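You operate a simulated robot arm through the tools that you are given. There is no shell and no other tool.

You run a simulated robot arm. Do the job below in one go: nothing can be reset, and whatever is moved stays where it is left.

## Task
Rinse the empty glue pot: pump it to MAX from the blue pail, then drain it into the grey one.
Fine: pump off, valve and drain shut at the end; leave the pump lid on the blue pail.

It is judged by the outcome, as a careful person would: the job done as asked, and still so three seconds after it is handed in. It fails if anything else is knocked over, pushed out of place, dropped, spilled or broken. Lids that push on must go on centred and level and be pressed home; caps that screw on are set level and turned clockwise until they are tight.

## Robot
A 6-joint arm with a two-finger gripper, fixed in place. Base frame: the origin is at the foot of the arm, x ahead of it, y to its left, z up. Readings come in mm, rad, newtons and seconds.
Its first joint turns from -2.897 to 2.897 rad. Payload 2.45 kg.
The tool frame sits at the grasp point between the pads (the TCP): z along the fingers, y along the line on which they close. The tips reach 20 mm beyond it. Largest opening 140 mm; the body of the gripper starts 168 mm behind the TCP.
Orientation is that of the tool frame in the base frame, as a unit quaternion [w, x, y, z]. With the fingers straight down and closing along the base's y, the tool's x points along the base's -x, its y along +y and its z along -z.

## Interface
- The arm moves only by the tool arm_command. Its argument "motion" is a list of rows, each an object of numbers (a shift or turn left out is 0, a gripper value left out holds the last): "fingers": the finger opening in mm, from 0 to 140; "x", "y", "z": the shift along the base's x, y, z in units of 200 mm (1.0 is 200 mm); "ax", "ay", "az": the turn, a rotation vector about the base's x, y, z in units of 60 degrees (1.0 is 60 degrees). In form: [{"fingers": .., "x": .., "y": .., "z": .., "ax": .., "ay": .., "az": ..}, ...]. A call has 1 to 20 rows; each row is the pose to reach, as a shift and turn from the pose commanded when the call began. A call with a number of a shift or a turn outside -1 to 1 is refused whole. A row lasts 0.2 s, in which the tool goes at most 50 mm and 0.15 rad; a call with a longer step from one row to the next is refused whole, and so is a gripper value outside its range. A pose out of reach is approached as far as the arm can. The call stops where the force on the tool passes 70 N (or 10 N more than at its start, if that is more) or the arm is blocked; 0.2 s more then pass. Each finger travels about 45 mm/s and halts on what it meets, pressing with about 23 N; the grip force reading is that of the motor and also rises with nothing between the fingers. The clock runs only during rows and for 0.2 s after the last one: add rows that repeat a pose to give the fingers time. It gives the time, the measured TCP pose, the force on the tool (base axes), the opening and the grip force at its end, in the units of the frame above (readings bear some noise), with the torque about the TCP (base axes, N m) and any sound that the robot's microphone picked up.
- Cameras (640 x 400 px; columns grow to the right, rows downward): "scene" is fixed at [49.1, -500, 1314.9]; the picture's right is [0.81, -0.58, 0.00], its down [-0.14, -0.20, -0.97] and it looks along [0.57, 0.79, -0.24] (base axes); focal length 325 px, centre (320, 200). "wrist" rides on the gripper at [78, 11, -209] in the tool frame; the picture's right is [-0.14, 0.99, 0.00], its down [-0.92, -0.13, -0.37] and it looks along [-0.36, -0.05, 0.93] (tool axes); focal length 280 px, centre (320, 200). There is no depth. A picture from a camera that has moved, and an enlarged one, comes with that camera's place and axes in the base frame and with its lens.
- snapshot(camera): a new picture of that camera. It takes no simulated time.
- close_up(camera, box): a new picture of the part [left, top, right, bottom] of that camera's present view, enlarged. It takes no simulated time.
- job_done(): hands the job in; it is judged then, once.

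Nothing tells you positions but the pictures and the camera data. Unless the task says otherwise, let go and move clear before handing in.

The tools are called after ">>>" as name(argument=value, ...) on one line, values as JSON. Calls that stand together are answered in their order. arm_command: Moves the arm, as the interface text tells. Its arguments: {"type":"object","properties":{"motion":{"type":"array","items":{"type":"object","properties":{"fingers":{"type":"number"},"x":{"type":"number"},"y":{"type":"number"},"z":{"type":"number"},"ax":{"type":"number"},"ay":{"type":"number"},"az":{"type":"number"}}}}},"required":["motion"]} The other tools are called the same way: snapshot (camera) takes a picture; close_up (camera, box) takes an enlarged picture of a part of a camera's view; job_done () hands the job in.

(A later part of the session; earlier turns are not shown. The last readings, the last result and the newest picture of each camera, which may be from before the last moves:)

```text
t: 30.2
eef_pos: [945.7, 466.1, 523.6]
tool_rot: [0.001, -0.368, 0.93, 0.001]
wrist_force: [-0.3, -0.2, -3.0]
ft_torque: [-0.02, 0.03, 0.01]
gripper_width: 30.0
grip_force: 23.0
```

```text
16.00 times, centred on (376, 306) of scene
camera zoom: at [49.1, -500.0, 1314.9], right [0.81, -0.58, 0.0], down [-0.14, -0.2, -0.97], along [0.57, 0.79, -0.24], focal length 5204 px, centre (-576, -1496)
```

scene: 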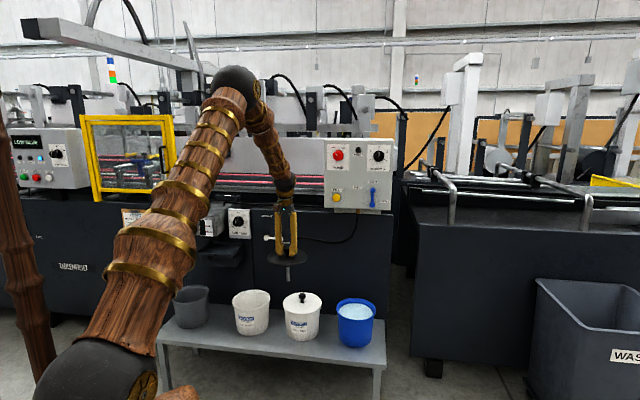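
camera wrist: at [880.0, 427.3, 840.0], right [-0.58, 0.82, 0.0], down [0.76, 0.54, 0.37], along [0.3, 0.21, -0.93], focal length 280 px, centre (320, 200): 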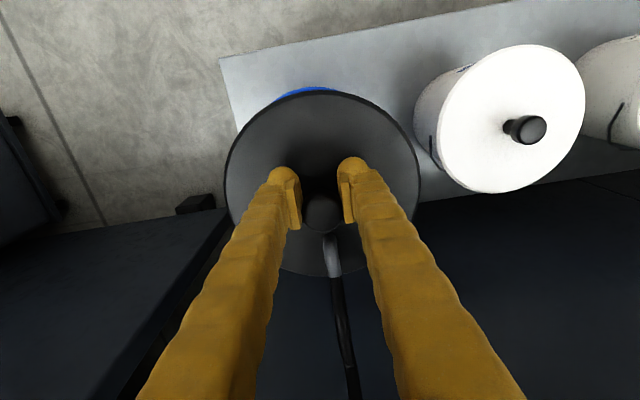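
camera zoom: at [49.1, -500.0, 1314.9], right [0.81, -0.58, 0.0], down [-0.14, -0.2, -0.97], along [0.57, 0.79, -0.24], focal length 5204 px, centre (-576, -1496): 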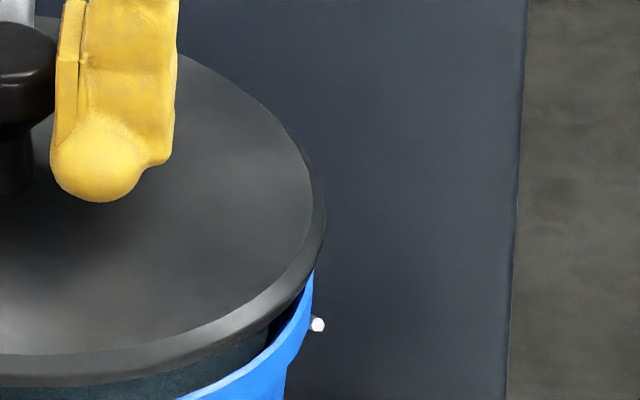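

Lid and rim centrelines agree within half a millimetre. Pressing straight down slowly.

>>> arm_command(motion=[{"z": -0.01}, {"z": -0.02}, {"z": -0.03}, {"z": -0.04}, {"z": -0.05}, {"z": -0.05}])

>>> close_up(camera="scene", box=[325, 280, 403, 328])

```text
t: 31.6
eef_pos: [946.2, 466.2, 511.9]
tool_rot: [0.001, -0.368, 0.93, 0.0]
wrist_force: [1.2, 0.7, -3.9]
ft_torque: [-0.04, 0.03, 0.02]
gripper_width: 30.1
grip_force: 23.3
```

```text
8.21 times, centred on (364, 304) of scene
camera zoom: at [49.1, -500.0, 1314.9], right [0.81, -0.58, 0.0], down [-0.14, -0.2, -0.97], along [0.57, 0.79, -0.24], focal length 2669 px, centre (-41, -653)
```

zoom: 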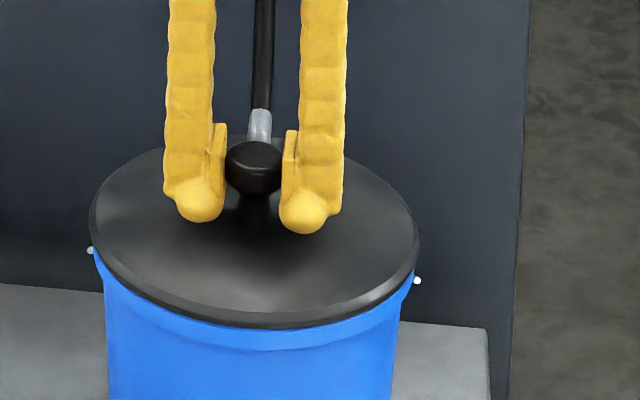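

It sits at the rim now with no misalignment visible. Pressing further until it seats.

>>> arm_command(motion=[{"z": -0.01}, {"z": -0.02}, {"z": -0.03}, {"z": -0.04}])

>>> close_up(camera="scene", box=[325, 280, 403, 328])

```text
t: 32.6
eef_pos: [945.7, 466.0, 505.6]
tool_rot: [0.001, -0.368, 0.93, 0.0]
wrist_force: [-2.9, 6.6, 18.0]
ft_torque: [0.28, -0.2, 0.11]
gripper_width: 29.9
grip_force: 23.0
```

```text
8.21 times, centred on (364, 304) of scene
camera zoom: at [49.1, -500.0, 1314.9], right [0.81, -0.58, 0.0], down [-0.14, -0.2, -0.97], along [0.57, 0.79, -0.24], focal length 2669 px, centre (-41, -653)
```

zoom: 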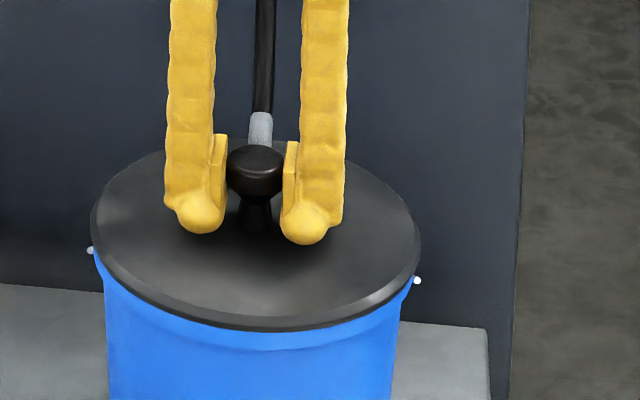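

>>> arm_command(motion=[{"z": -0.008}, {"z": -0.016}, {"z": -0.024}])

>>> close_up(camera="scene", box=[325, 280, 403, 328])

```text
t: 33.4
eef_pos: [945.9, 466.0, 500.4]
tool_rot: [0.001, -0.368, 0.93, 0.001]
wrist_force: [1.8, -1.1, 19.6]
ft_torque: [0.13, -0.15, -0.08]
gripper_width: 30.0
grip_force: 22.8
```

```text
8.21 times, centred on (364, 304) of scene
camera zoom: at [49.1, -500.0, 1314.9], right [0.81, -0.58, 0.0], down [-0.14, -0.2, -0.97], along [0.57, 0.79, -0.24], focal length 2669 px, centre (-41, -653)
```

zoom: 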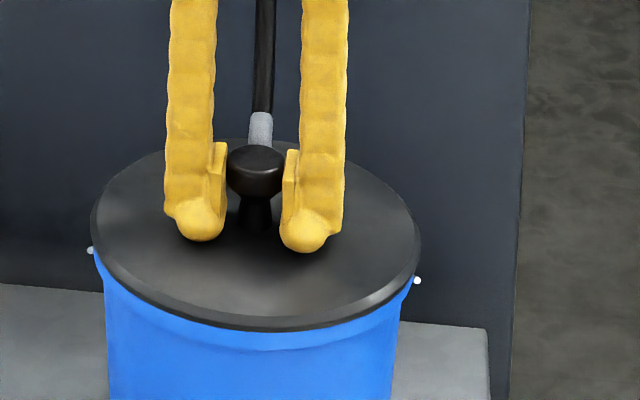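

>>> arm_command(motion=[{"z": -0.008}, {"z": -0.016}, {"z": -0.024}, {"z": -0.032}, {"z": -0.04}])

>>> close_up(camera="scene", box=[325, 280, 403, 328])

```text
t: 34.3
eef_pos: [947.7, 466.2, 496.9]
tool_rot: [0.0, -0.368, 0.93, 0.0]
wrist_force: [-3.8, -0.4, 12.9]
ft_torque: [-0.35, 0.18, 0.18]
gripper_width: 29.9
grip_force: 23.2
stopped in row 4: the force on the tool passed its limit at 75 N (the readings are from after the stop); the commanded pose is now the measured one
```

```text
8.21 times, centred on (364, 304) of scene
camera zoom: at [49.1, -500.0, 1314.9], right [0.81, -0.58, 0.0], down [-0.14, -0.2, -0.97], along [0.57, 0.79, -0.24], focal length 2669 px, centre (-41, -653)
```

zoom: 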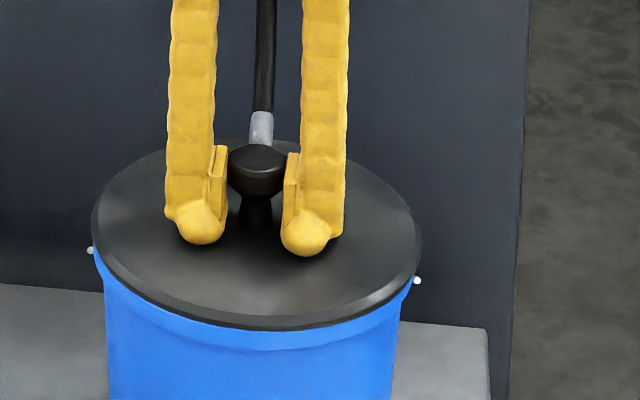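

The fingertips bore on the lid with about 75 N. I'll release, back off upward and inspect the seating.

>>> arm_command(motion=[{"z": 0.01, "fingers": 60}, {"z": 0.01, "fingers": 60}, {"z": 0.01, "fingers": 60}, {"z": 0.15, "fingers": 60}, {"z": 0.35, "fingers": 60}, {"z": 0.5, "fingers": 60}, {"z": 0.5, "fingers": 60}])

>>> close_up(camera="scene", box=[325, 280, 403, 328])

>>> close_up(camera="scene", box=[275, 280, 353, 328])

>>> snapshot(camera="wrist")

```text
t: 35.9
eef_pos: [948.0, 464.9, 597.4]
tool_rot: [0.001, -0.369, 0.93, 0.001]
wrist_force: [-0.2, -0.3, -0.3]
ft_torque: [-0.04, -0.02, 0.0]
gripper_width: 60.0
grip_force: 0.0
```

```text
8.21 times, centred on (364, 304) of scene
camera zoom: at [49.1, -500.0, 1314.9], right [0.81, -0.58, 0.0], down [-0.14, -0.2, -0.97], along [0.57, 0.79, -0.24], focal length 2669 px, centre (-41, -653)
```

zoom: 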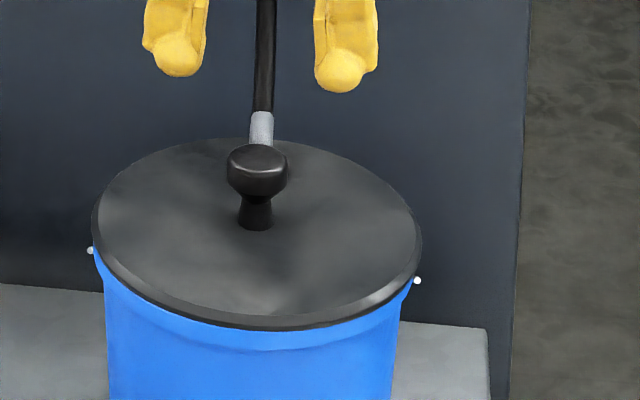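

```text
8.21 times, centred on (314, 304) of scene
camera zoom: at [49.1, -500.0, 1314.9], right [0.81, -0.58, 0.0], down [-0.14, -0.2, -0.97], along [0.57, 0.79, -0.24], focal length 2669 px, centre (369, -653)
```

zoom: 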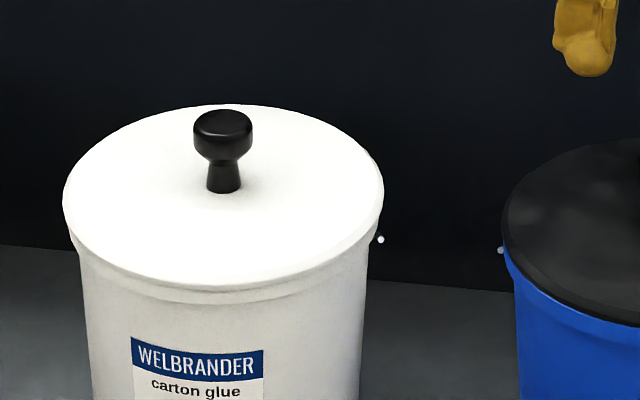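

```text
taken
camera wrist: at [882.6, 418.5, 806.0], right [-0.58, 0.82, 0.0], down [0.76, 0.54, 0.37], along [0.3, 0.21, -0.93], focal length 280 px, centre (320, 200)
```

wrist: 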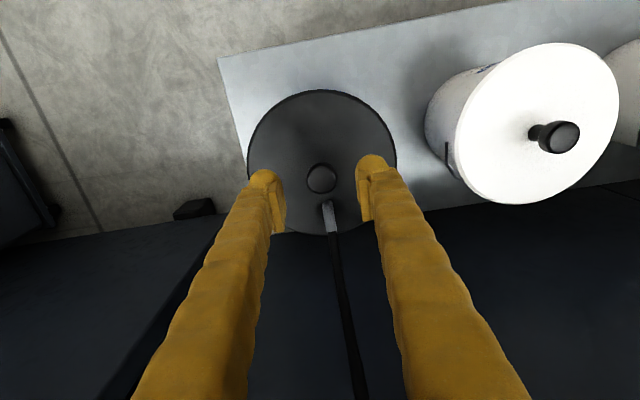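

The lid sits centred and level with its flange on the rim. For certainty I'll give it one more press straight down on the knob with the fingers closed.

>>> arm_command(motion=[{"x": 0.012, "y": 0.02, "fingers": 0}, {"x": 0.012, "y": 0.02, "fingers": 0}, {"x": 0.012, "y": 0.02, "fingers": 0}, {"x": 0.012, "y": 0.02, "fingers": 0}, {"x": 0.012, "y": 0.02, "z": -0.1}, {"x": 0.012, "y": 0.02, "z": -0.17}, {"x": 0.012, "y": 0.02, "z": -0.2}, {"x": 0.012, "y": 0.02, "z": -0.22}, {"x": 0.012, "y": 0.02, "z": -0.24}, {"x": 0.012, "y": 0.02, "z": -0.26}, {"x": 0.012, "y": 0.02, "z": -0.28}, {"x": 0.012, "y": 0.02, "z": -0.3}])

>>> close_up(camera="scene", box=[325, 280, 403, 328])

```text
t: 38.5
eef_pos: [950.2, 469.0, 536.5]
tool_rot: [0.0, -0.368, 0.93, 0.001]
wrist_force: [-2.7, -3.1, 10.8]
ft_torque: [-0.05, 0.04, 0.02]
gripper_width: 6.1
grip_force: 22.6
```

```text
8.21 times, centred on (364, 304) of scene
camera zoom: at [49.1, -500.0, 1314.9], right [0.81, -0.58, 0.0], down [-0.14, -0.2, -0.97], along [0.57, 0.79, -0.24], focal length 2669 px, centre (-41, -653)
```

zoom: 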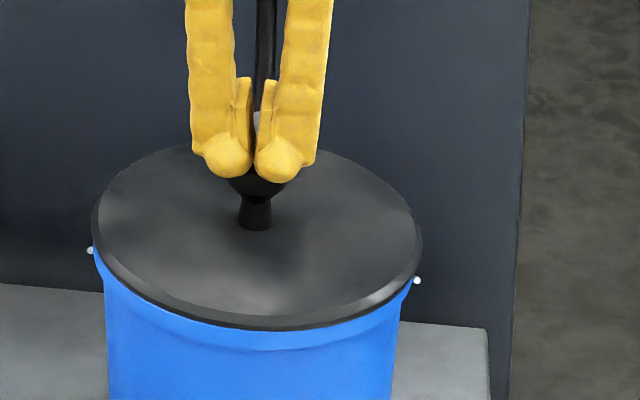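

>>> arm_command(motion=[{"z": -0.01}, {"z": -0.02}, {"z": -0.03}, {"z": -0.04}, {"z": -0.05}, {"z": -0.06}])

>>> close_up(camera="scene", box=[325, 280, 403, 328])

```text
t: 39.2
eef_pos: [951.3, 470.4, 536.4]
tool_rot: [0.002, -0.369, 0.929, 0.001]
wrist_force: [-5.9, -0.9, 18.4]
ft_torque: [-0.01, 0.13, 0.13]
gripper_width: 6.1
grip_force: 22.6
stopped in row 3: the force on the tool passed its limit at 77 N (the readings are from after the stop); the commanded pose is now the measured one
```

```text
8.21 times, centred on (364, 304) of scene
camera zoom: at [49.1, -500.0, 1314.9], right [0.81, -0.58, 0.0], down [-0.14, -0.2, -0.97], along [0.57, 0.79, -0.24], focal length 2669 px, centre (-41, -653)
```

zoom: 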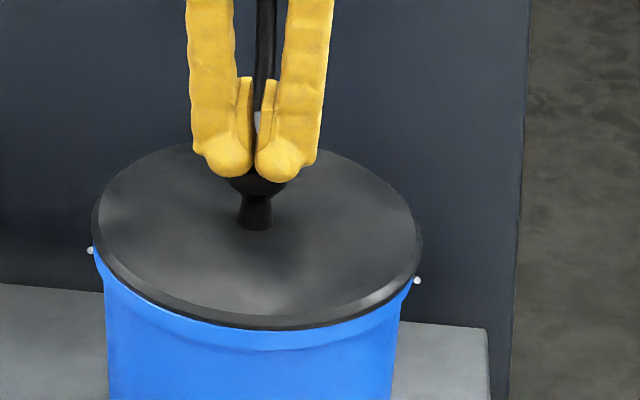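

The lid took 77 N without moving further, so it is home. Now I'll rise and back away from the machine, toward a viewing position for the control panel.

>>> arm_command(motion=[{"z": 0.2, "fingers": 6}, {"z": 0.4}, {"x": -0.12, "y": -0.12, "z": 0.55}, {"x": -0.26, "y": -0.25, "z": 0.65}, {"x": -0.4, "y": -0.38, "z": 0.75}, {"x": -0.54, "y": -0.51, "z": 0.85}, {"x": -0.68, "y": -0.64, "z": 0.95}, {"x": -0.8, "y": -0.75, "z": 1.0}, {"x": -0.92, "y": -0.86, "z": 1.0}])

>>> snapshot(camera="scene")

>>> snapshot(camera="wrist")

```text
t: 41.2
eef_pos: [767.1, 297.5, 735.7]
tool_rot: [0.002, -0.368, 0.93, 0.001]
wrist_force: [0.3, 0.1, -0.2]
ft_torque: [0.0, 0.03, 0.0]
gripper_width: 6.1
grip_force: 0.1
```

```text
taken
```

scene: 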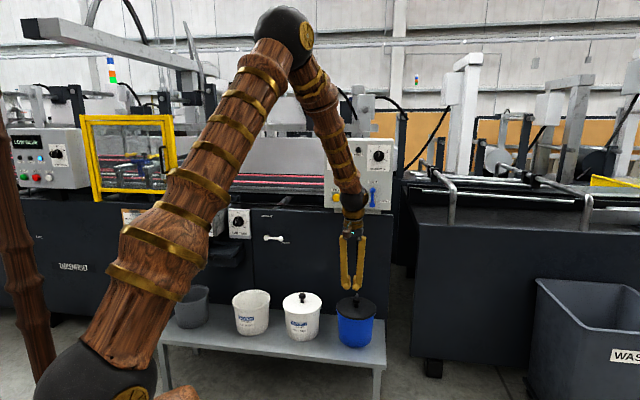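

```text
taken
camera wrist: at [700.6, 250.0, 943.9], right [-0.58, 0.82, 0.0], down [0.76, 0.54, 0.37], along [0.3, 0.22, -0.93], focal length 280 px, centre (320, 200)
```

wrist: 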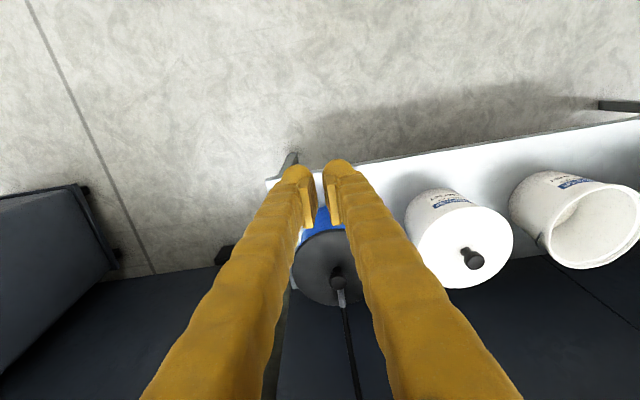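

Next the control panel. A detailed look at the lever and knob before turning the tool to face it.

>>> close_up(camera="scene", box=[355, 170, 400, 215])

>>> close_up(camera="scene", box=[340, 265, 380, 305])

```text
8.89 times, centred on (378, 192) of scene
camera zoom: at [49.1, -500.0, 1314.9], right [0.81, -0.58, 0.0], down [-0.14, -0.2, -0.97], along [0.57, 0.79, -0.24], focal length 2891 px, centre (-191, 267)
```

zoom: 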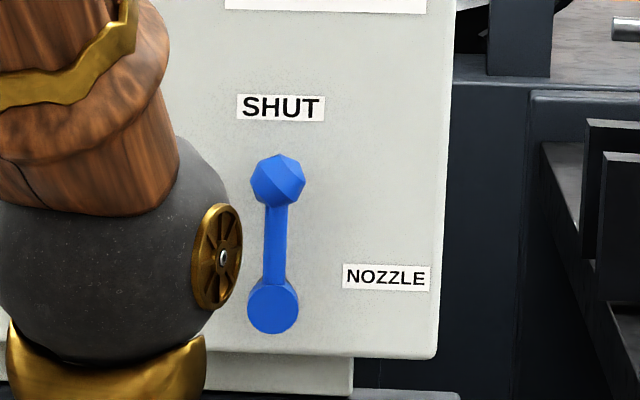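

```text
10.00 times, centred on (360, 285) of scene
camera zoom: at [49.1, -500.0, 1314.9], right [0.81, -0.58, 0.0], down [-0.14, -0.2, -0.97], along [0.57, 0.79, -0.24], focal length 3252 px, centre (-80, -650)
```

zoom: 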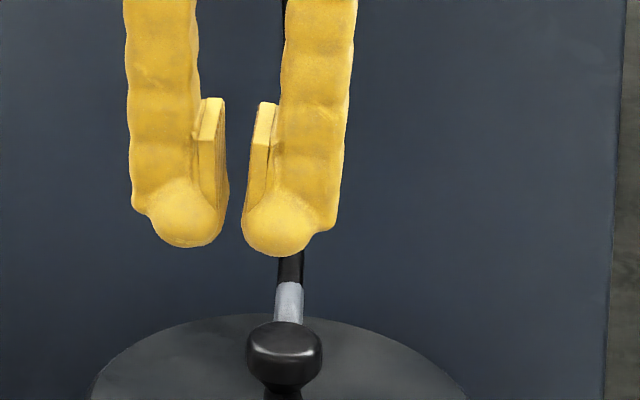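

The flat disc at the bottom is the lever's hub and the ball at the top is its grip, so the valve is now SHUT. I'll swing the tool to horizontal facing the panel, well back from it.

>>> arm_command(motion=[{"x": -0.05, "y": -0.05, "z": 0.15, "ax": 0.085, "ay": -0.091}, {"x": -0.1, "y": -0.1, "z": 0.3, "ax": 0.171, "ay": -0.182}, {"x": -0.15, "y": -0.15, "z": 0.45, "ax": 0.256, "ay": -0.273}, {"x": -0.2, "y": -0.2, "z": 0.6, "ax": 0.342, "ay": -0.365}, {"x": -0.2, "y": -0.2, "z": 0.75, "ax": 0.427, "ay": -0.456}, {"x": -0.2, "y": -0.2, "z": 0.9, "ax": 0.513, "ay": -0.547}, {"x": -0.2, "y": -0.2, "z": 0.9, "ax": 0.513, "ay": -0.547}])

>>> arm_command(motion=[{"z": 0.1, "ax": 0.085, "ay": -0.091}, {"z": 0.2, "ax": 0.171, "ay": -0.182}, {"z": 0.3, "ax": 0.256, "ay": -0.273}, {"z": 0.4, "ax": 0.342, "ay": -0.365}, {"z": 0.5, "ax": 0.427, "ay": -0.456}, {"z": 0.5, "ax": 0.513, "ay": -0.547}, {"z": 0.5, "ax": 0.513, "ay": -0.547}])

>>> snapshot(camera="wrist")

>>> snapshot(camera="scene")

```text
t: 42.8
eef_pos: [728.1, 259.3, 916.1]
tool_rot: [0.359, -0.339, 0.858, 0.141]
wrist_force: [-0.4, 0.5, 0.4]
ft_torque: [-0.03, 0.01, 0.04]
gripper_width: 6.1
grip_force: 0.1
```

```text
t: 44.4
eef_pos: [732.6, 255.5, 1026.3]
tool_rot: [0.656, -0.259, 0.658, 0.265]
wrist_force: [-0.3, 0.0, 0.4]
ft_torque: [0.02, 0.02, 0.0]
gripper_width: 5.9
grip_force: 0.2
out of reach, approached as far as the arm can: row 6, 7
```

```text
taken
camera wrist: at [572.8, 120.0, 947.2], right [-0.68, 0.72, 0.15], down [-0.18, -0.35, 0.92], along [0.71, 0.6, 0.37], focal length 280 px, centre (320, 200)
```

wrist: 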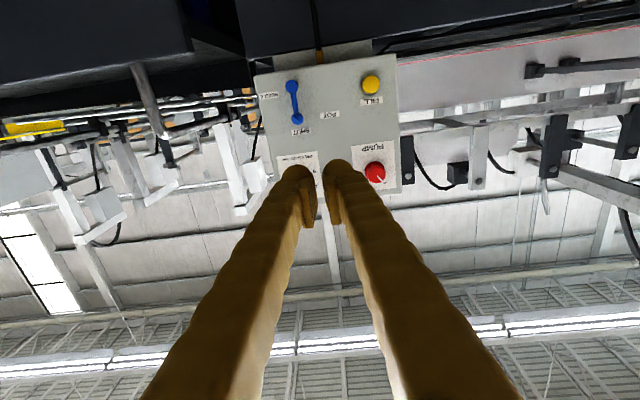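

```text
taken
```

scene: 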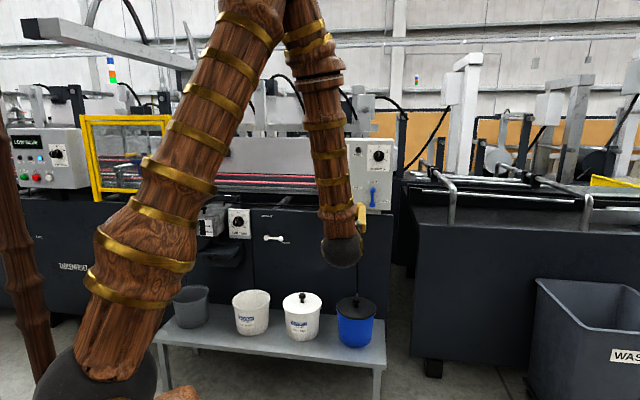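

The orientation fell slightly short because the arm was folded close. Moving forward toward the panel should free it.

>>> arm_command(motion=[{"x": 0.15, "y": 0.14}, {"x": 0.3, "y": 0.28}, {"x": 0.4, "y": 0.4}, {"x": 0.4, "y": 0.4}])

>>> snapshot(camera="wrist")

>>> close_up(camera="scene", box=[300, 120, 420, 240])

```text
t: 45.4
eef_pos: [813.2, 337.5, 1026.7]
tool_rot: [0.659, -0.259, 0.657, 0.26]
wrist_force: [-0.2, -0.3, -0.2]
ft_torque: [-0.01, -0.01, 0.02]
gripper_width: 6.1
grip_force: 0.0
```

```text
taken
camera wrist: at [652.8, 200.8, 946.7], right [-0.68, 0.72, 0.14], down [-0.18, -0.35, 0.92], along [0.71, 0.6, 0.37], focal length 280 px, centre (320, 200)
```

wrist: 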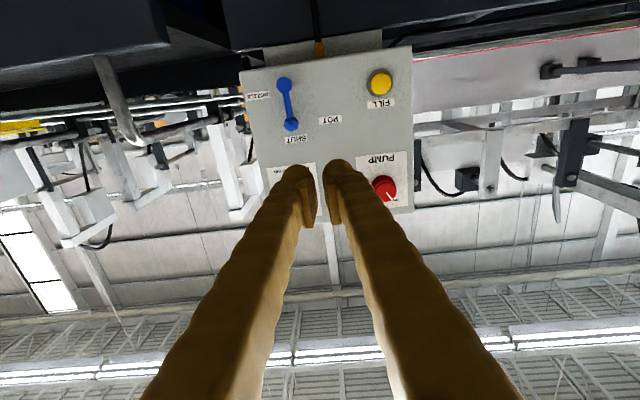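

```text
3.33 times, centred on (360, 180) of scene
camera zoom: at [49.1, -500.0, 1314.9], right [0.81, -0.58, 0.0], down [-0.14, -0.2, -0.97], along [0.57, 0.79, -0.24], focal length 1084 px, centre (187, 267)
```

zoom: 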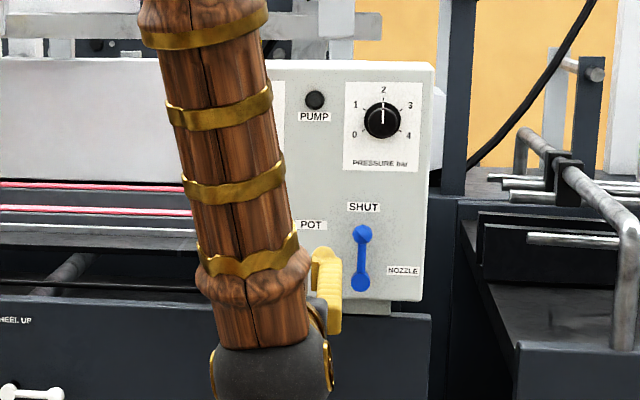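

Triangulating against the tool's own contact heights, I get the lever ball ≈ (1067, 510, 995), its hub ≈ (1068, 510, 929), PUMP knob ≈ (970, 639, 1145) and FILL ≈ (968, 642, 952). The panel normal is at about 39.5°. I'll align and approach the lever ball with the fingers open.

>>> arm_command(motion=[{"x": 0.15, "y": 0.1, "z": -0.03, "az": -0.03, "fingers": 60}, {"x": 0.3, "y": 0.2, "z": -0.06, "az": -0.058}, {"x": 0.45, "y": 0.3, "z": -0.1, "az": -0.058}, {"x": 0.6, "y": 0.4, "z": -0.14, "az": -0.058}, {"x": 0.7, "y": 0.45, "z": -0.16, "az": -0.058}, {"x": 0.8, "y": 0.52, "z": -0.16, "az": -0.058}, {"x": 0.8, "y": 0.52, "z": -0.16, "az": -0.058}])

>>> snapshot(camera="wrist")

>>> snapshot(camera="scene")

```text
t: 47.0
eef_pos: [971.1, 440.5, 992.1]
tool_rot: [0.666, -0.239, 0.664, 0.24]
wrist_force: [-0.6, 1.1, -0.2]
ft_torque: [0.0, -0.01, 0.01]
gripper_width: 60.0
grip_force: 0.1
```

```text
taken
camera wrist: at [803.4, 314.2, 913.7], right [-0.63, 0.76, 0.14], down [-0.21, -0.34, 0.92], along [0.75, 0.55, 0.37], focal length 280 px, centre (320, 200)
```

wrist: 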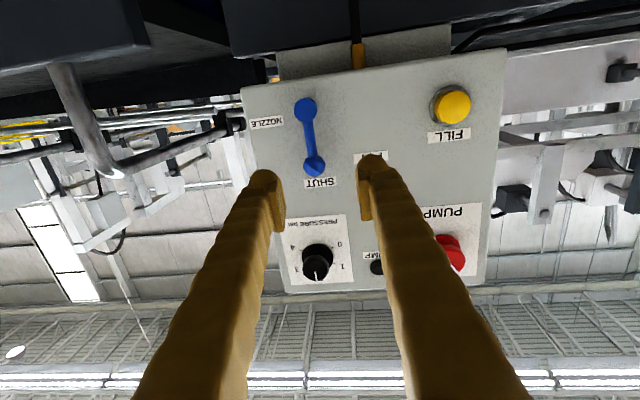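

```text
taken
```

scene: 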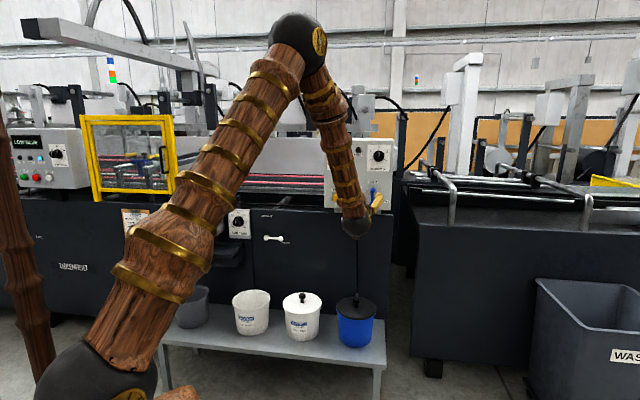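

The ball lies about 6 mm right and 4 mm above the tool axis, 119 mm ahead. Advancing around it.

>>> arm_command(motion=[{"x": 0.12, "y": 0.08, "z": 0.02}, {"x": 0.25, "y": 0.18, "z": 0.02}, {"x": 0.36, "y": 0.26, "z": 0.02}, {"x": 0.42, "y": 0.31, "z": 0.02}, {"x": 0.42, "y": 0.31, "z": 0.02}])

>>> snapshot(camera="wrist")

>>> close_up(camera="scene", box=[340, 170, 400, 220])

```text
t: 48.2
eef_pos: [1056.9, 502.0, 998.0]
tool_rot: [0.666, -0.24, 0.664, 0.24]
wrist_force: [0.2, 0.3, -0.2]
ft_torque: [0.0, -0.04, 0.01]
gripper_width: 60.2
grip_force: 0.1
```

```text
taken
camera wrist: at [888.6, 376.7, 918.4], right [-0.63, 0.76, 0.14], down [-0.21, -0.34, 0.92], along [0.75, 0.55, 0.37], focal length 280 px, centre (320, 200)
```

wrist: 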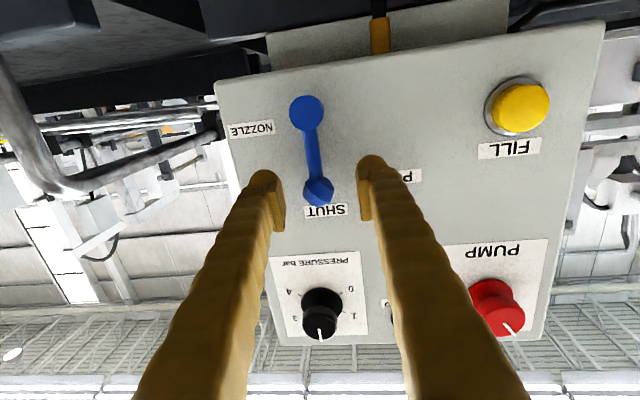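

```text
8.00 times, centred on (370, 195) of scene
camera zoom: at [49.1, -500.0, 1314.9], right [0.81, -0.58, 0.0], down [-0.14, -0.2, -0.97], along [0.57, 0.79, -0.24], focal length 2602 px, centre (-80, 240)
```

zoom: 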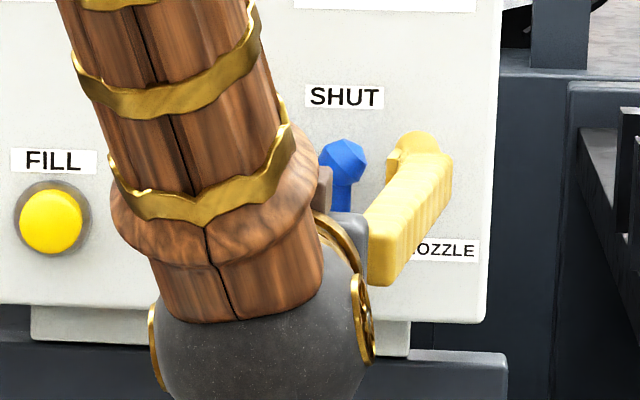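

>>> arm_command(motion=[{"x": 0.02, "y": 0.016}, {"x": 0.038, "y": 0.032}, {"x": 0.038, "y": 0.032, "fingers": 40}, {"x": 0.038, "y": 0.032, "fingers": 10}, {"x": 0.038, "y": 0.032, "fingers": 10}, {"x": 0.038, "y": 0.032, "fingers": 10}])

>>> close_up(camera="wrist", box=[200, 60, 460, 260])

>>> close_up(camera="scene", box=[340, 170, 400, 220])

```text
t: 49.6
eef_pos: [1064.0, 509.6, 997.4]
tool_rot: [0.667, -0.241, 0.663, 0.241]
wrist_force: [-1.0, -1.4, 0.6]
ft_torque: [0.02, -0.02, 0.0]
gripper_width: 26.6
grip_force: 41.5
```

```text
2.00 times, centred on (330, 160) of wrist
camera zoom: at [896.4, 383.3, 918.5], right [-0.63, 0.76, 0.14], down [-0.21, -0.34, 0.92], along [0.75, 0.55, 0.37], focal length 561 px, centre (300, 280)
```

zoom: 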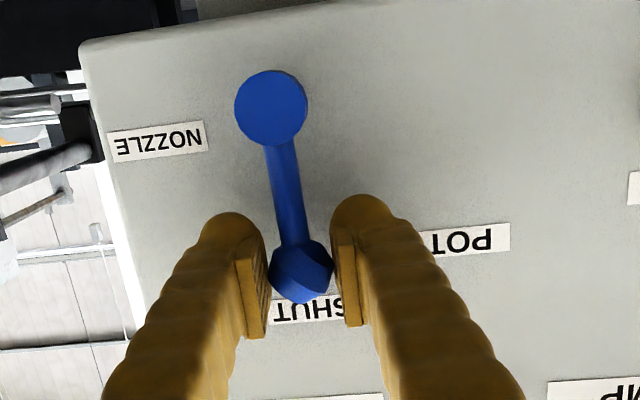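

```text
8.00 times, centred on (370, 195) of scene
camera zoom: at [49.1, -500.0, 1314.9], right [0.81, -0.58, 0.0], down [-0.14, -0.2, -0.97], along [0.57, 0.79, -0.24], focal length 2602 px, centre (-80, 240)
```

zoom: 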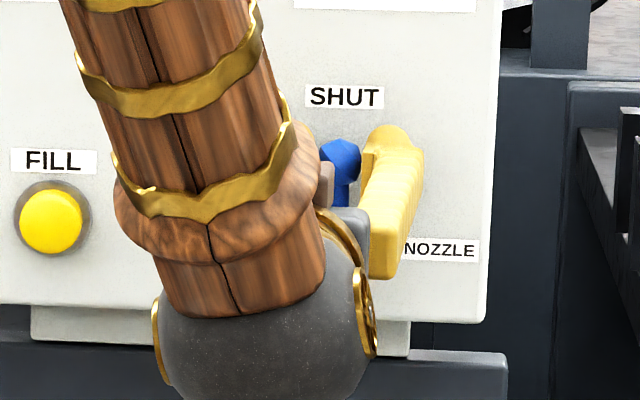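

The ball is gripped. POT lies about 45° to the left of SHUT around the hub, so I'll carry the ball along that arc, rolling the tool with it.

>>> arm_command(motion=[{"x": -0.0278, "y": 0.0338, "z": -0.0029, "ax": -0.0965, "ay": -0.0795}, {"x": -0.0552, "y": 0.067, "z": -0.0114, "ax": -0.193, "ay": -0.159}, {"x": -0.0816, "y": 0.099, "z": -0.0255, "ax": -0.2895, "ay": -0.2385}, {"x": -0.1065, "y": 0.1293, "z": -0.0449, "ax": -0.386, "ay": -0.318}, {"x": -0.1297, "y": 0.1575, "z": -0.0693, "ax": -0.4825, "ay": -0.3975}, {"x": -0.1507, "y": 0.1829, "z": -0.0981, "ax": -0.579, "ay": -0.477}, {"x": -0.1507, "y": 0.1829, "z": -0.0981, "ax": -0.579, "ay": -0.477}])

>>> close_up(camera="wrist", box=[160, 40, 480, 240])

>>> close_up(camera="scene", box=[320, 130, 400, 220])

```text
t: 50.4
eef_pos: [1089.8, 506.5, 1020.0]
tool_rot: [0.66, -0.355, 0.637, 0.182]
wrist_force: [-13.8, -25.1, 16.7]
ft_torque: [0.54, -0.39, -0.31]
gripper_width: 12.6
grip_force: 1.7
out of reach, approached as far as the arm can: row 1, 2, 3, 4
stopped in row 4: the force on the tool passed its limit at 319 N (the readings are from after the stop); the commanded pose is now the measured one
```

```text
2.00 times, centred on (320, 140) of wrist
camera zoom: at [944.9, 349.3, 955.6], right [-0.7, 0.7, -0.1], down [-0.29, -0.15, 0.95], along [0.65, 0.7, 0.31], focal length 561 px, centre (320, 320)
```

zoom: 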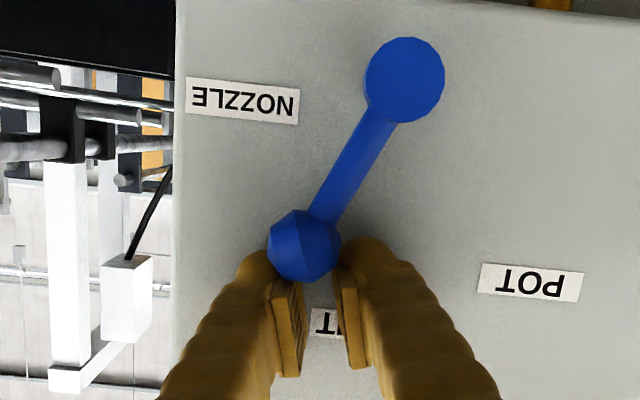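

```text
4.44 times, centred on (360, 175) of scene
camera zoom: at [49.1, -500.0, 1314.9], right [0.81, -0.58, 0.0], down [-0.14, -0.2, -0.97], along [0.57, 0.79, -0.24], focal length 1446 px, centre (142, 311)
```

zoom: 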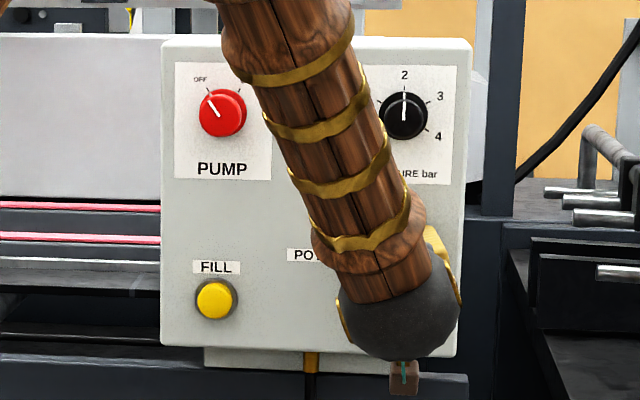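

The roll was out of the wrist's reach and the arm drifted, pressing the panel and nudging the lever to the right. I'll back straight off the panel first and reassess.

>>> arm_command(motion=[{"x": -0.04, "y": -0.033}, {"x": -0.12, "y": -0.1}, {"x": -0.24, "y": -0.2}, {"x": -0.38, "y": -0.32}, {"x": -0.38, "y": -0.32}])

>>> snapshot(camera="wrist")

>>> snapshot(camera="scene")

```text
t: 51.6
eef_pos: [1022.8, 439.8, 1027.1]
tool_rot: [0.653, -0.357, 0.64, 0.191]
wrist_force: [0.0, -0.6, -0.6]
ft_torque: [-0.02, 0.01, 0.0]
gripper_width: 9.8
grip_force: 0.1
out of reach, approached as far as the arm can: row 3, 4, 5
```

```text
taken
camera wrist: at [877.4, 281.6, 964.2], right [-0.72, 0.69, -0.09], down [-0.27, -0.16, 0.95], along [0.65, 0.7, 0.3], focal length 280 px, centre (320, 200)
```

wrist: 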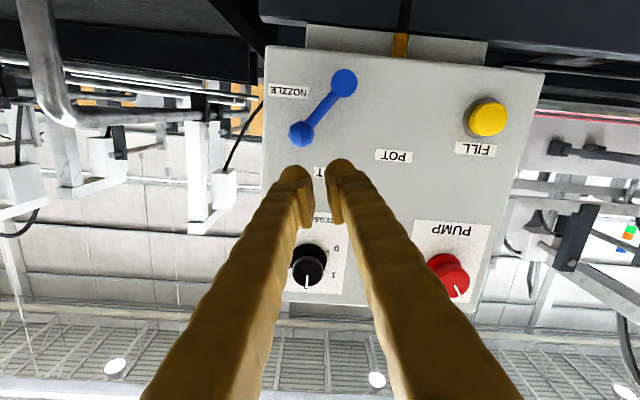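

```text
taken
```

scene: 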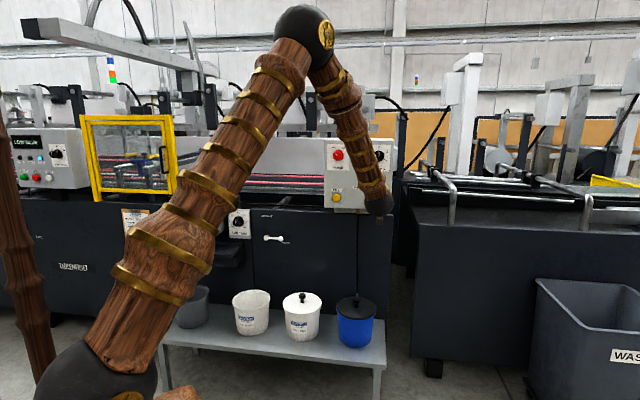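

Lever is now part-way toward NOZZLE (pump is still off, so nothing flows). I'll restore the level tool orientation in free space.

>>> arm_command(motion=[{"x": -0.05, "y": -0.04, "ax": 0.05, "ay": 0.022, "az": -0.026}, {"x": -0.1, "y": -0.08, "ax": 0.104, "ay": 0.045, "az": -0.051}, {"x": -0.15, "y": -0.12, "ax": 0.155, "ay": 0.067, "az": -0.077}, {"x": -0.2, "y": -0.16, "ax": 0.207, "ay": 0.09, "az": -0.103}, {"x": -0.2, "y": -0.16, "ax": 0.207, "ay": 0.09, "az": -0.103}])

>>> snapshot(camera="wrist")

```text
t: 52.8
eef_pos: [983.7, 408.2, 1026.6]
tool_rot: [0.671, -0.24, 0.662, 0.232]
wrist_force: [0.5, -0.5, 0.9]
ft_torque: [-0.02, -0.03, -0.03]
gripper_width: 9.8
grip_force: 0.1
```

```text
taken
camera wrist: at [814.7, 283.5, 946.6], right [-0.62, 0.77, 0.12], down [-0.22, -0.32, 0.92], along [0.75, 0.55, 0.37], focal length 280 px, centre (320, 200)
```

wrist: 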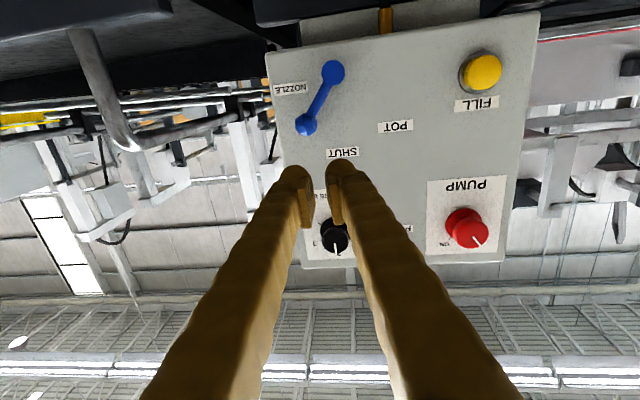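

Orientation is restored. I'll test in free air whether the tool can roll clockwise, as the pump knob needs.

>>> arm_command(motion=[{"ax": 0.1, "ay": 0.082}, {"ax": 0.2, "ay": 0.165}, {"ax": 0.3, "ay": 0.247}, {"ax": 0.4, "ay": 0.33}, {"ax": 0.5, "ay": 0.412}, {"ax": 0.6, "ay": 0.494}, {"ax": 0.7, "ay": 0.577}, {"ax": 0.7, "ay": 0.577}])

>>> snapshot(camera="wrist")

>>> snapshot(camera="scene")

```text
t: 54.6
eef_pos: [983.1, 409.3, 1027.1]
tool_rot: [0.489, 0.091, 0.703, 0.508]
wrist_force: [0.3, 0.0, 0.1]
ft_torque: [-0.03, 0.04, -0.01]
gripper_width: 9.9
grip_force: 0.1
```

```text
taken
camera wrist: at [775.6, 330.4, 989.7], right [-0.3, 0.38, 0.88], down [0.23, -0.87, 0.45], along [0.93, 0.33, 0.17], focal length 280 px, centre (320, 200)
```

wrist: 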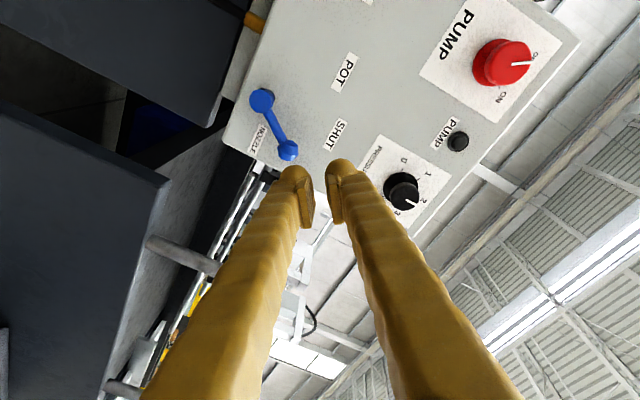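

```text
taken
```

scene: 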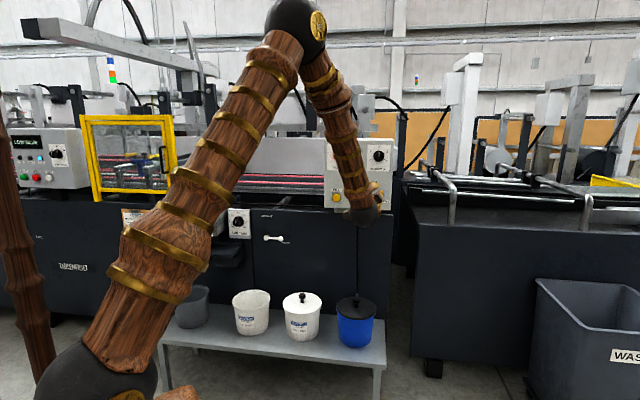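

Clockwise roll is free. I'll go on to a 180° roll, which puts the camera above the fingers and leaves room to turn both ways.

>>> arm_command(motion=[{"ax": 0.0965, "ay": 0.0795}, {"ax": 0.193, "ay": 0.159}, {"ax": 0.2895, "ay": 0.2385}, {"ax": 0.386, "ay": 0.318}, {"ax": 0.4825, "ay": 0.3975}, {"ax": 0.579, "ay": 0.477}, {"ax": 0.6755, "ay": 0.5565}, {"ax": 0.772, "ay": 0.636}])

>>> arm_command(motion=[{"ax": 0.0965, "ay": 0.0795}, {"ax": 0.193, "ay": 0.159}, {"ax": 0.2895, "ay": 0.2385}, {"ax": 0.386, "ay": 0.318}, {"ax": 0.4825, "ay": 0.3975}, {"ax": 0.579, "ay": 0.477}, {"ax": 0.6755, "ay": 0.5565}, {"ax": 0.772, "ay": 0.636}, {"ax": 0.772, "ay": 0.636}])

>>> snapshot(camera="wrist")

```text
t: 56.4
eef_pos: [980.8, 408.0, 1024.6]
tool_rot: [0.164, 0.429, 0.567, 0.683]
wrist_force: [-0.1, -0.4, -0.1]
ft_torque: [0.0, -0.02, 0.02]
gripper_width: 9.9
grip_force: 0.1
```

```text
t: 58.4
eef_pos: [981.8, 408.5, 1026.0]
tool_rot: [-0.203, 0.652, 0.281, 0.674]
wrist_force: [-0.1, 0.6, 0.5]
ft_torque: [0.03, -0.02, 0.01]
gripper_width: 9.9
grip_force: 0.1
```

```text
taken
camera wrist: at [823.9, 271.9, 1107.3], right [0.64, -0.77, -0.03], down [-0.3, -0.22, -0.93], along [0.7, 0.6, -0.38], focal length 280 px, centre (320, 200)
```

wrist: 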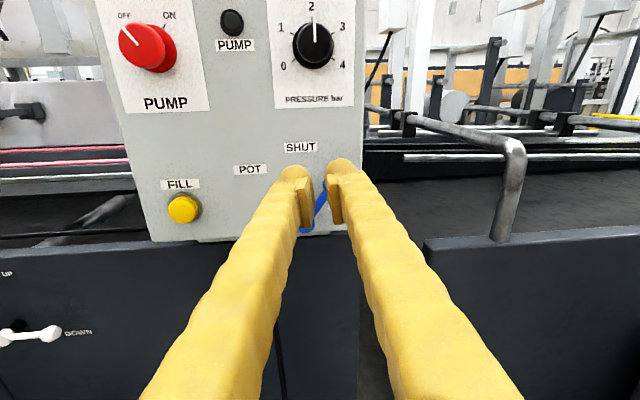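

Now the camera looks over the fingers. The lever is at about 35° right of SHUT, ball at roughly (1093, 481, 984). I'll roll to match its angle and come in front of the ball with the fingers open.

>>> arm_command(motion=[{"x": 0.05, "y": 0.03, "z": -0.04, "ax": 0.104, "ay": 0.086, "fingers": 50}, {"x": 0.1, "y": 0.06, "z": -0.08, "ax": 0.209, "ay": 0.172}, {"x": 0.15, "y": 0.09, "z": -0.12, "ax": 0.313, "ay": 0.258}, {"x": 0.2, "y": 0.12, "z": -0.16, "ax": 0.418, "ay": 0.344}, {"x": 0.25, "y": 0.15, "z": -0.2, "ax": 0.522, "ay": 0.43}, {"x": 0.25, "y": 0.15, "z": -0.21, "ax": 0.522, "ay": 0.43}, {"x": 0.25, "y": 0.15, "z": -0.21, "ax": 0.522, "ay": 0.43}])

>>> snapshot(camera="wrist")

>>> snapshot(camera="scene")

```text
t: 60.0
eef_pos: [1033.4, 438.5, 984.5]
tool_rot: [-0.427, 0.706, 0.038, 0.564]
wrist_force: [0.3, -0.3, -0.2]
ft_torque: [0.0, 0.02, 0.03]
gripper_width: 50.1
grip_force: 0.0
```

```text
taken
camera wrist: at [907.3, 262.0, 1043.6], right [0.48, -0.57, -0.67], down [-0.68, 0.24, -0.69], along [0.55, 0.79, -0.27], focal length 280 px, centre (320, 200)
```

wrist: 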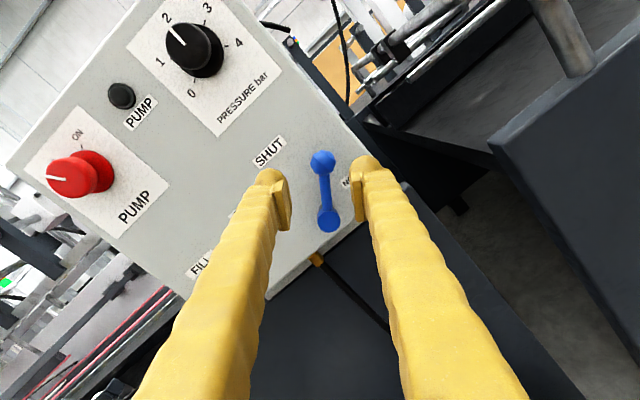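

```text
taken
```

scene: 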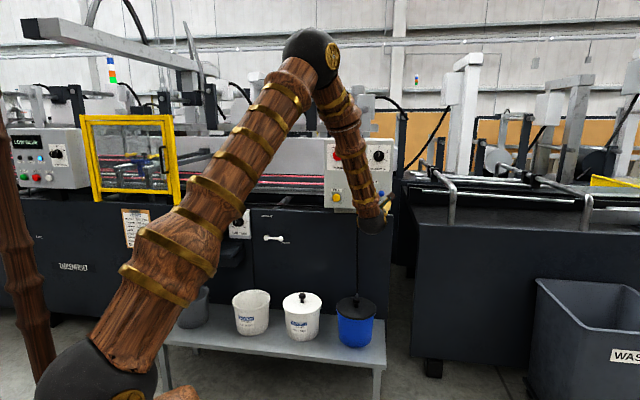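

The lever lines up between the fingers. Moving in and gripping the ball.

>>> arm_command(motion=[{"x": 0.1, "y": 0.06, "z": 0.012}, {"x": 0.2, "y": 0.13, "z": 0.012}, {"x": 0.285, "y": 0.197, "z": 0.012}, {"x": 0.285, "y": 0.197, "z": 0.012}])

>>> close_up(camera="wrist", box=[200, 100, 440, 280])

```text
t: 61.0
eef_pos: [1090.2, 478.8, 984.9]
tool_rot: [-0.427, 0.706, 0.038, 0.563]
wrist_force: [-0.1, 0.4, -0.1]
ft_torque: [-0.01, 0.0, 0.02]
gripper_width: 50.2
grip_force: 0.0
```

```text
2.22 times, centred on (320, 190) of wrist
camera zoom: at [964.8, 302.0, 1044.5], right [0.48, -0.57, -0.67], down [-0.68, 0.24, -0.69], along [0.55, 0.79, -0.27], focal length 623 px, centre (320, 222)
```

zoom: 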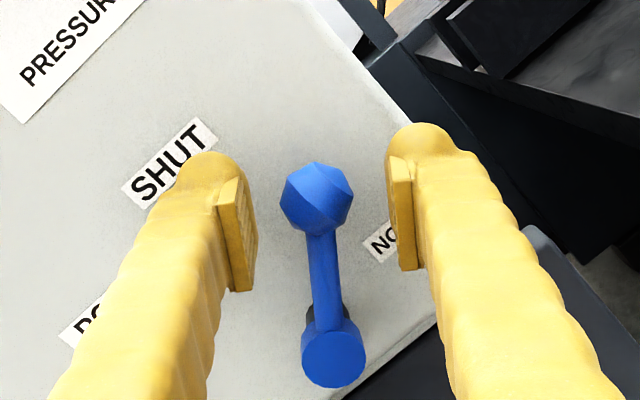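

>>> arm_command(motion=[{"fingers": 35}, {"fingers": 10}, {"fingers": 10}, {"fingers": 10}, {"fingers": 10}])

>>> close_up(camera="wrist", box=[200, 100, 440, 280])

```text
t: 62.2
eef_pos: [1089.7, 479.4, 985.4]
tool_rot: [-0.428, 0.706, 0.038, 0.563]
wrist_force: [5.0, 2.8, 0.5]
ft_torque: [-0.05, -0.02, -0.06]
gripper_width: 26.6
grip_force: 44.9
```

```text
2.22 times, centred on (320, 190) of wrist
camera zoom: at [964.8, 301.9, 1044.6], right [0.48, -0.57, -0.67], down [-0.68, 0.24, -0.69], along [0.55, 0.79, -0.27], focal length 623 px, centre (320, 222)
```

zoom: 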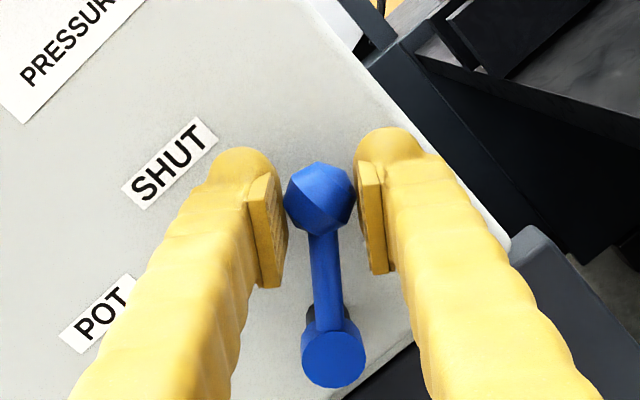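

Ball gripped. Swinging it back along the arc to SHUT first, to check that the motion tracks.

>>> arm_command(motion=[{"x": -0.0221, "y": 0.0268, "z": 0.0217, "ax": -0.0914, "ay": -0.0753}, {"x": -0.0457, "y": 0.0554, "z": 0.0388, "ax": -0.1827, "ay": -0.1505}, {"x": -0.0704, "y": 0.0855, "z": 0.0513, "ax": -0.2741, "ay": -0.2258}, {"x": -0.0959, "y": 0.1165, "z": 0.0588, "ax": -0.3654, "ay": -0.301}, {"x": -0.1219, "y": 0.148, "z": 0.0614, "ax": -0.4568, "ay": -0.3763}, {"x": -0.1219, "y": 0.148, "z": 0.0614, "ax": -0.4568, "ay": -0.3763}])

>>> snapshot(camera="wrist")

```text
t: 63.6
eef_pos: [1065.9, 508.2, 999.1]
tool_rot: [-0.233, 0.664, 0.252, 0.665]
wrist_force: [-14.9, -12.3, 0.3]
ft_torque: [0.05, 0.15, 0.09]
gripper_width: 26.5
grip_force: 44.8
```

```text
taken
camera wrist: at [911.1, 365.9, 1079.4], right [0.64, -0.76, -0.11], down [-0.35, -0.16, -0.92], along [0.68, 0.63, -0.37], focal length 280 px, centre (320, 200)
```

wrist: 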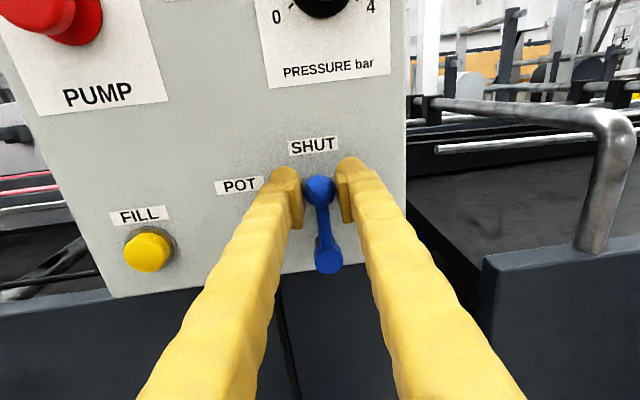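

It tracks well; the lever is upright at SHUT. Continuing 45° left to POT, easing 2 mm off the panel.

>>> arm_command(motion=[{"x": -0.0351, "y": 0.0268, "z": -0.0028, "ax": -0.0965, "ay": -0.0795}, {"x": -0.062, "y": 0.0595, "z": -0.0113, "ax": -0.193, "ay": -0.159}, {"x": -0.088, "y": 0.0911, "z": -0.0251, "ax": -0.2895, "ay": -0.2385}, {"x": -0.1126, "y": 0.121, "z": -0.0442, "ax": -0.386, "ay": -0.318}, {"x": -0.1355, "y": 0.1487, "z": -0.0682, "ax": -0.4825, "ay": -0.3975}, {"x": -0.1561, "y": 0.1737, "z": -0.0967, "ax": -0.579, "ay": -0.477}, {"x": -0.1561, "y": 0.1737, "z": -0.0967, "ax": -0.579, "ay": -0.477}])

>>> snapshot(camera="wrist")

>>> close_up(camera="scene", box=[310, 130, 410, 220])

```text
t: 65.2
eef_pos: [1034.2, 541.6, 980.4]
tool_rot: [0.043, 0.52, 0.485, 0.701]
wrist_force: [15.1, -12.3, 7.5]
ft_torque: [-0.08, 0.06, -0.37]
gripper_width: 26.0
grip_force: 44.8
```

```text
taken
camera wrist: at [842.0, 446.1, 1044.1], right [0.5, -0.6, 0.62], down [0.08, -0.69, -0.72], along [0.86, 0.41, -0.3], focal length 280 px, centre (320, 200)
```

wrist: 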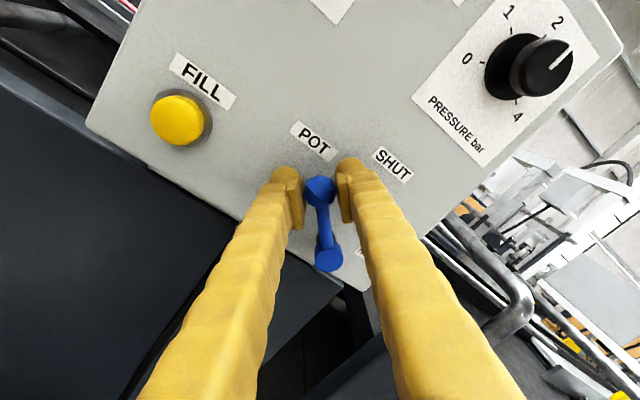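

```text
4.44 times, centred on (360, 175) of scene
camera zoom: at [49.1, -500.0, 1314.9], right [0.81, -0.58, 0.0], down [-0.14, -0.2, -0.97], along [0.57, 0.79, -0.24], focal length 1446 px, centre (142, 311)
```

zoom: 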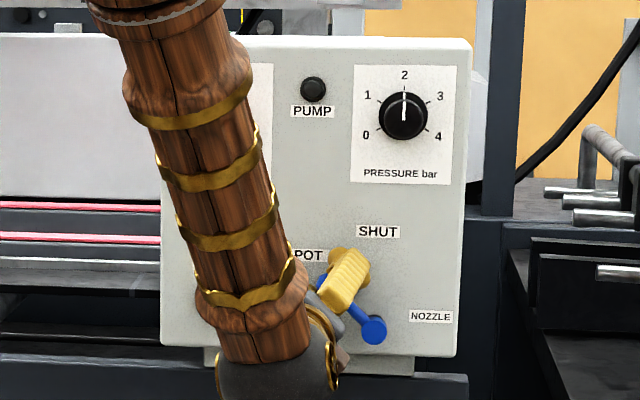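

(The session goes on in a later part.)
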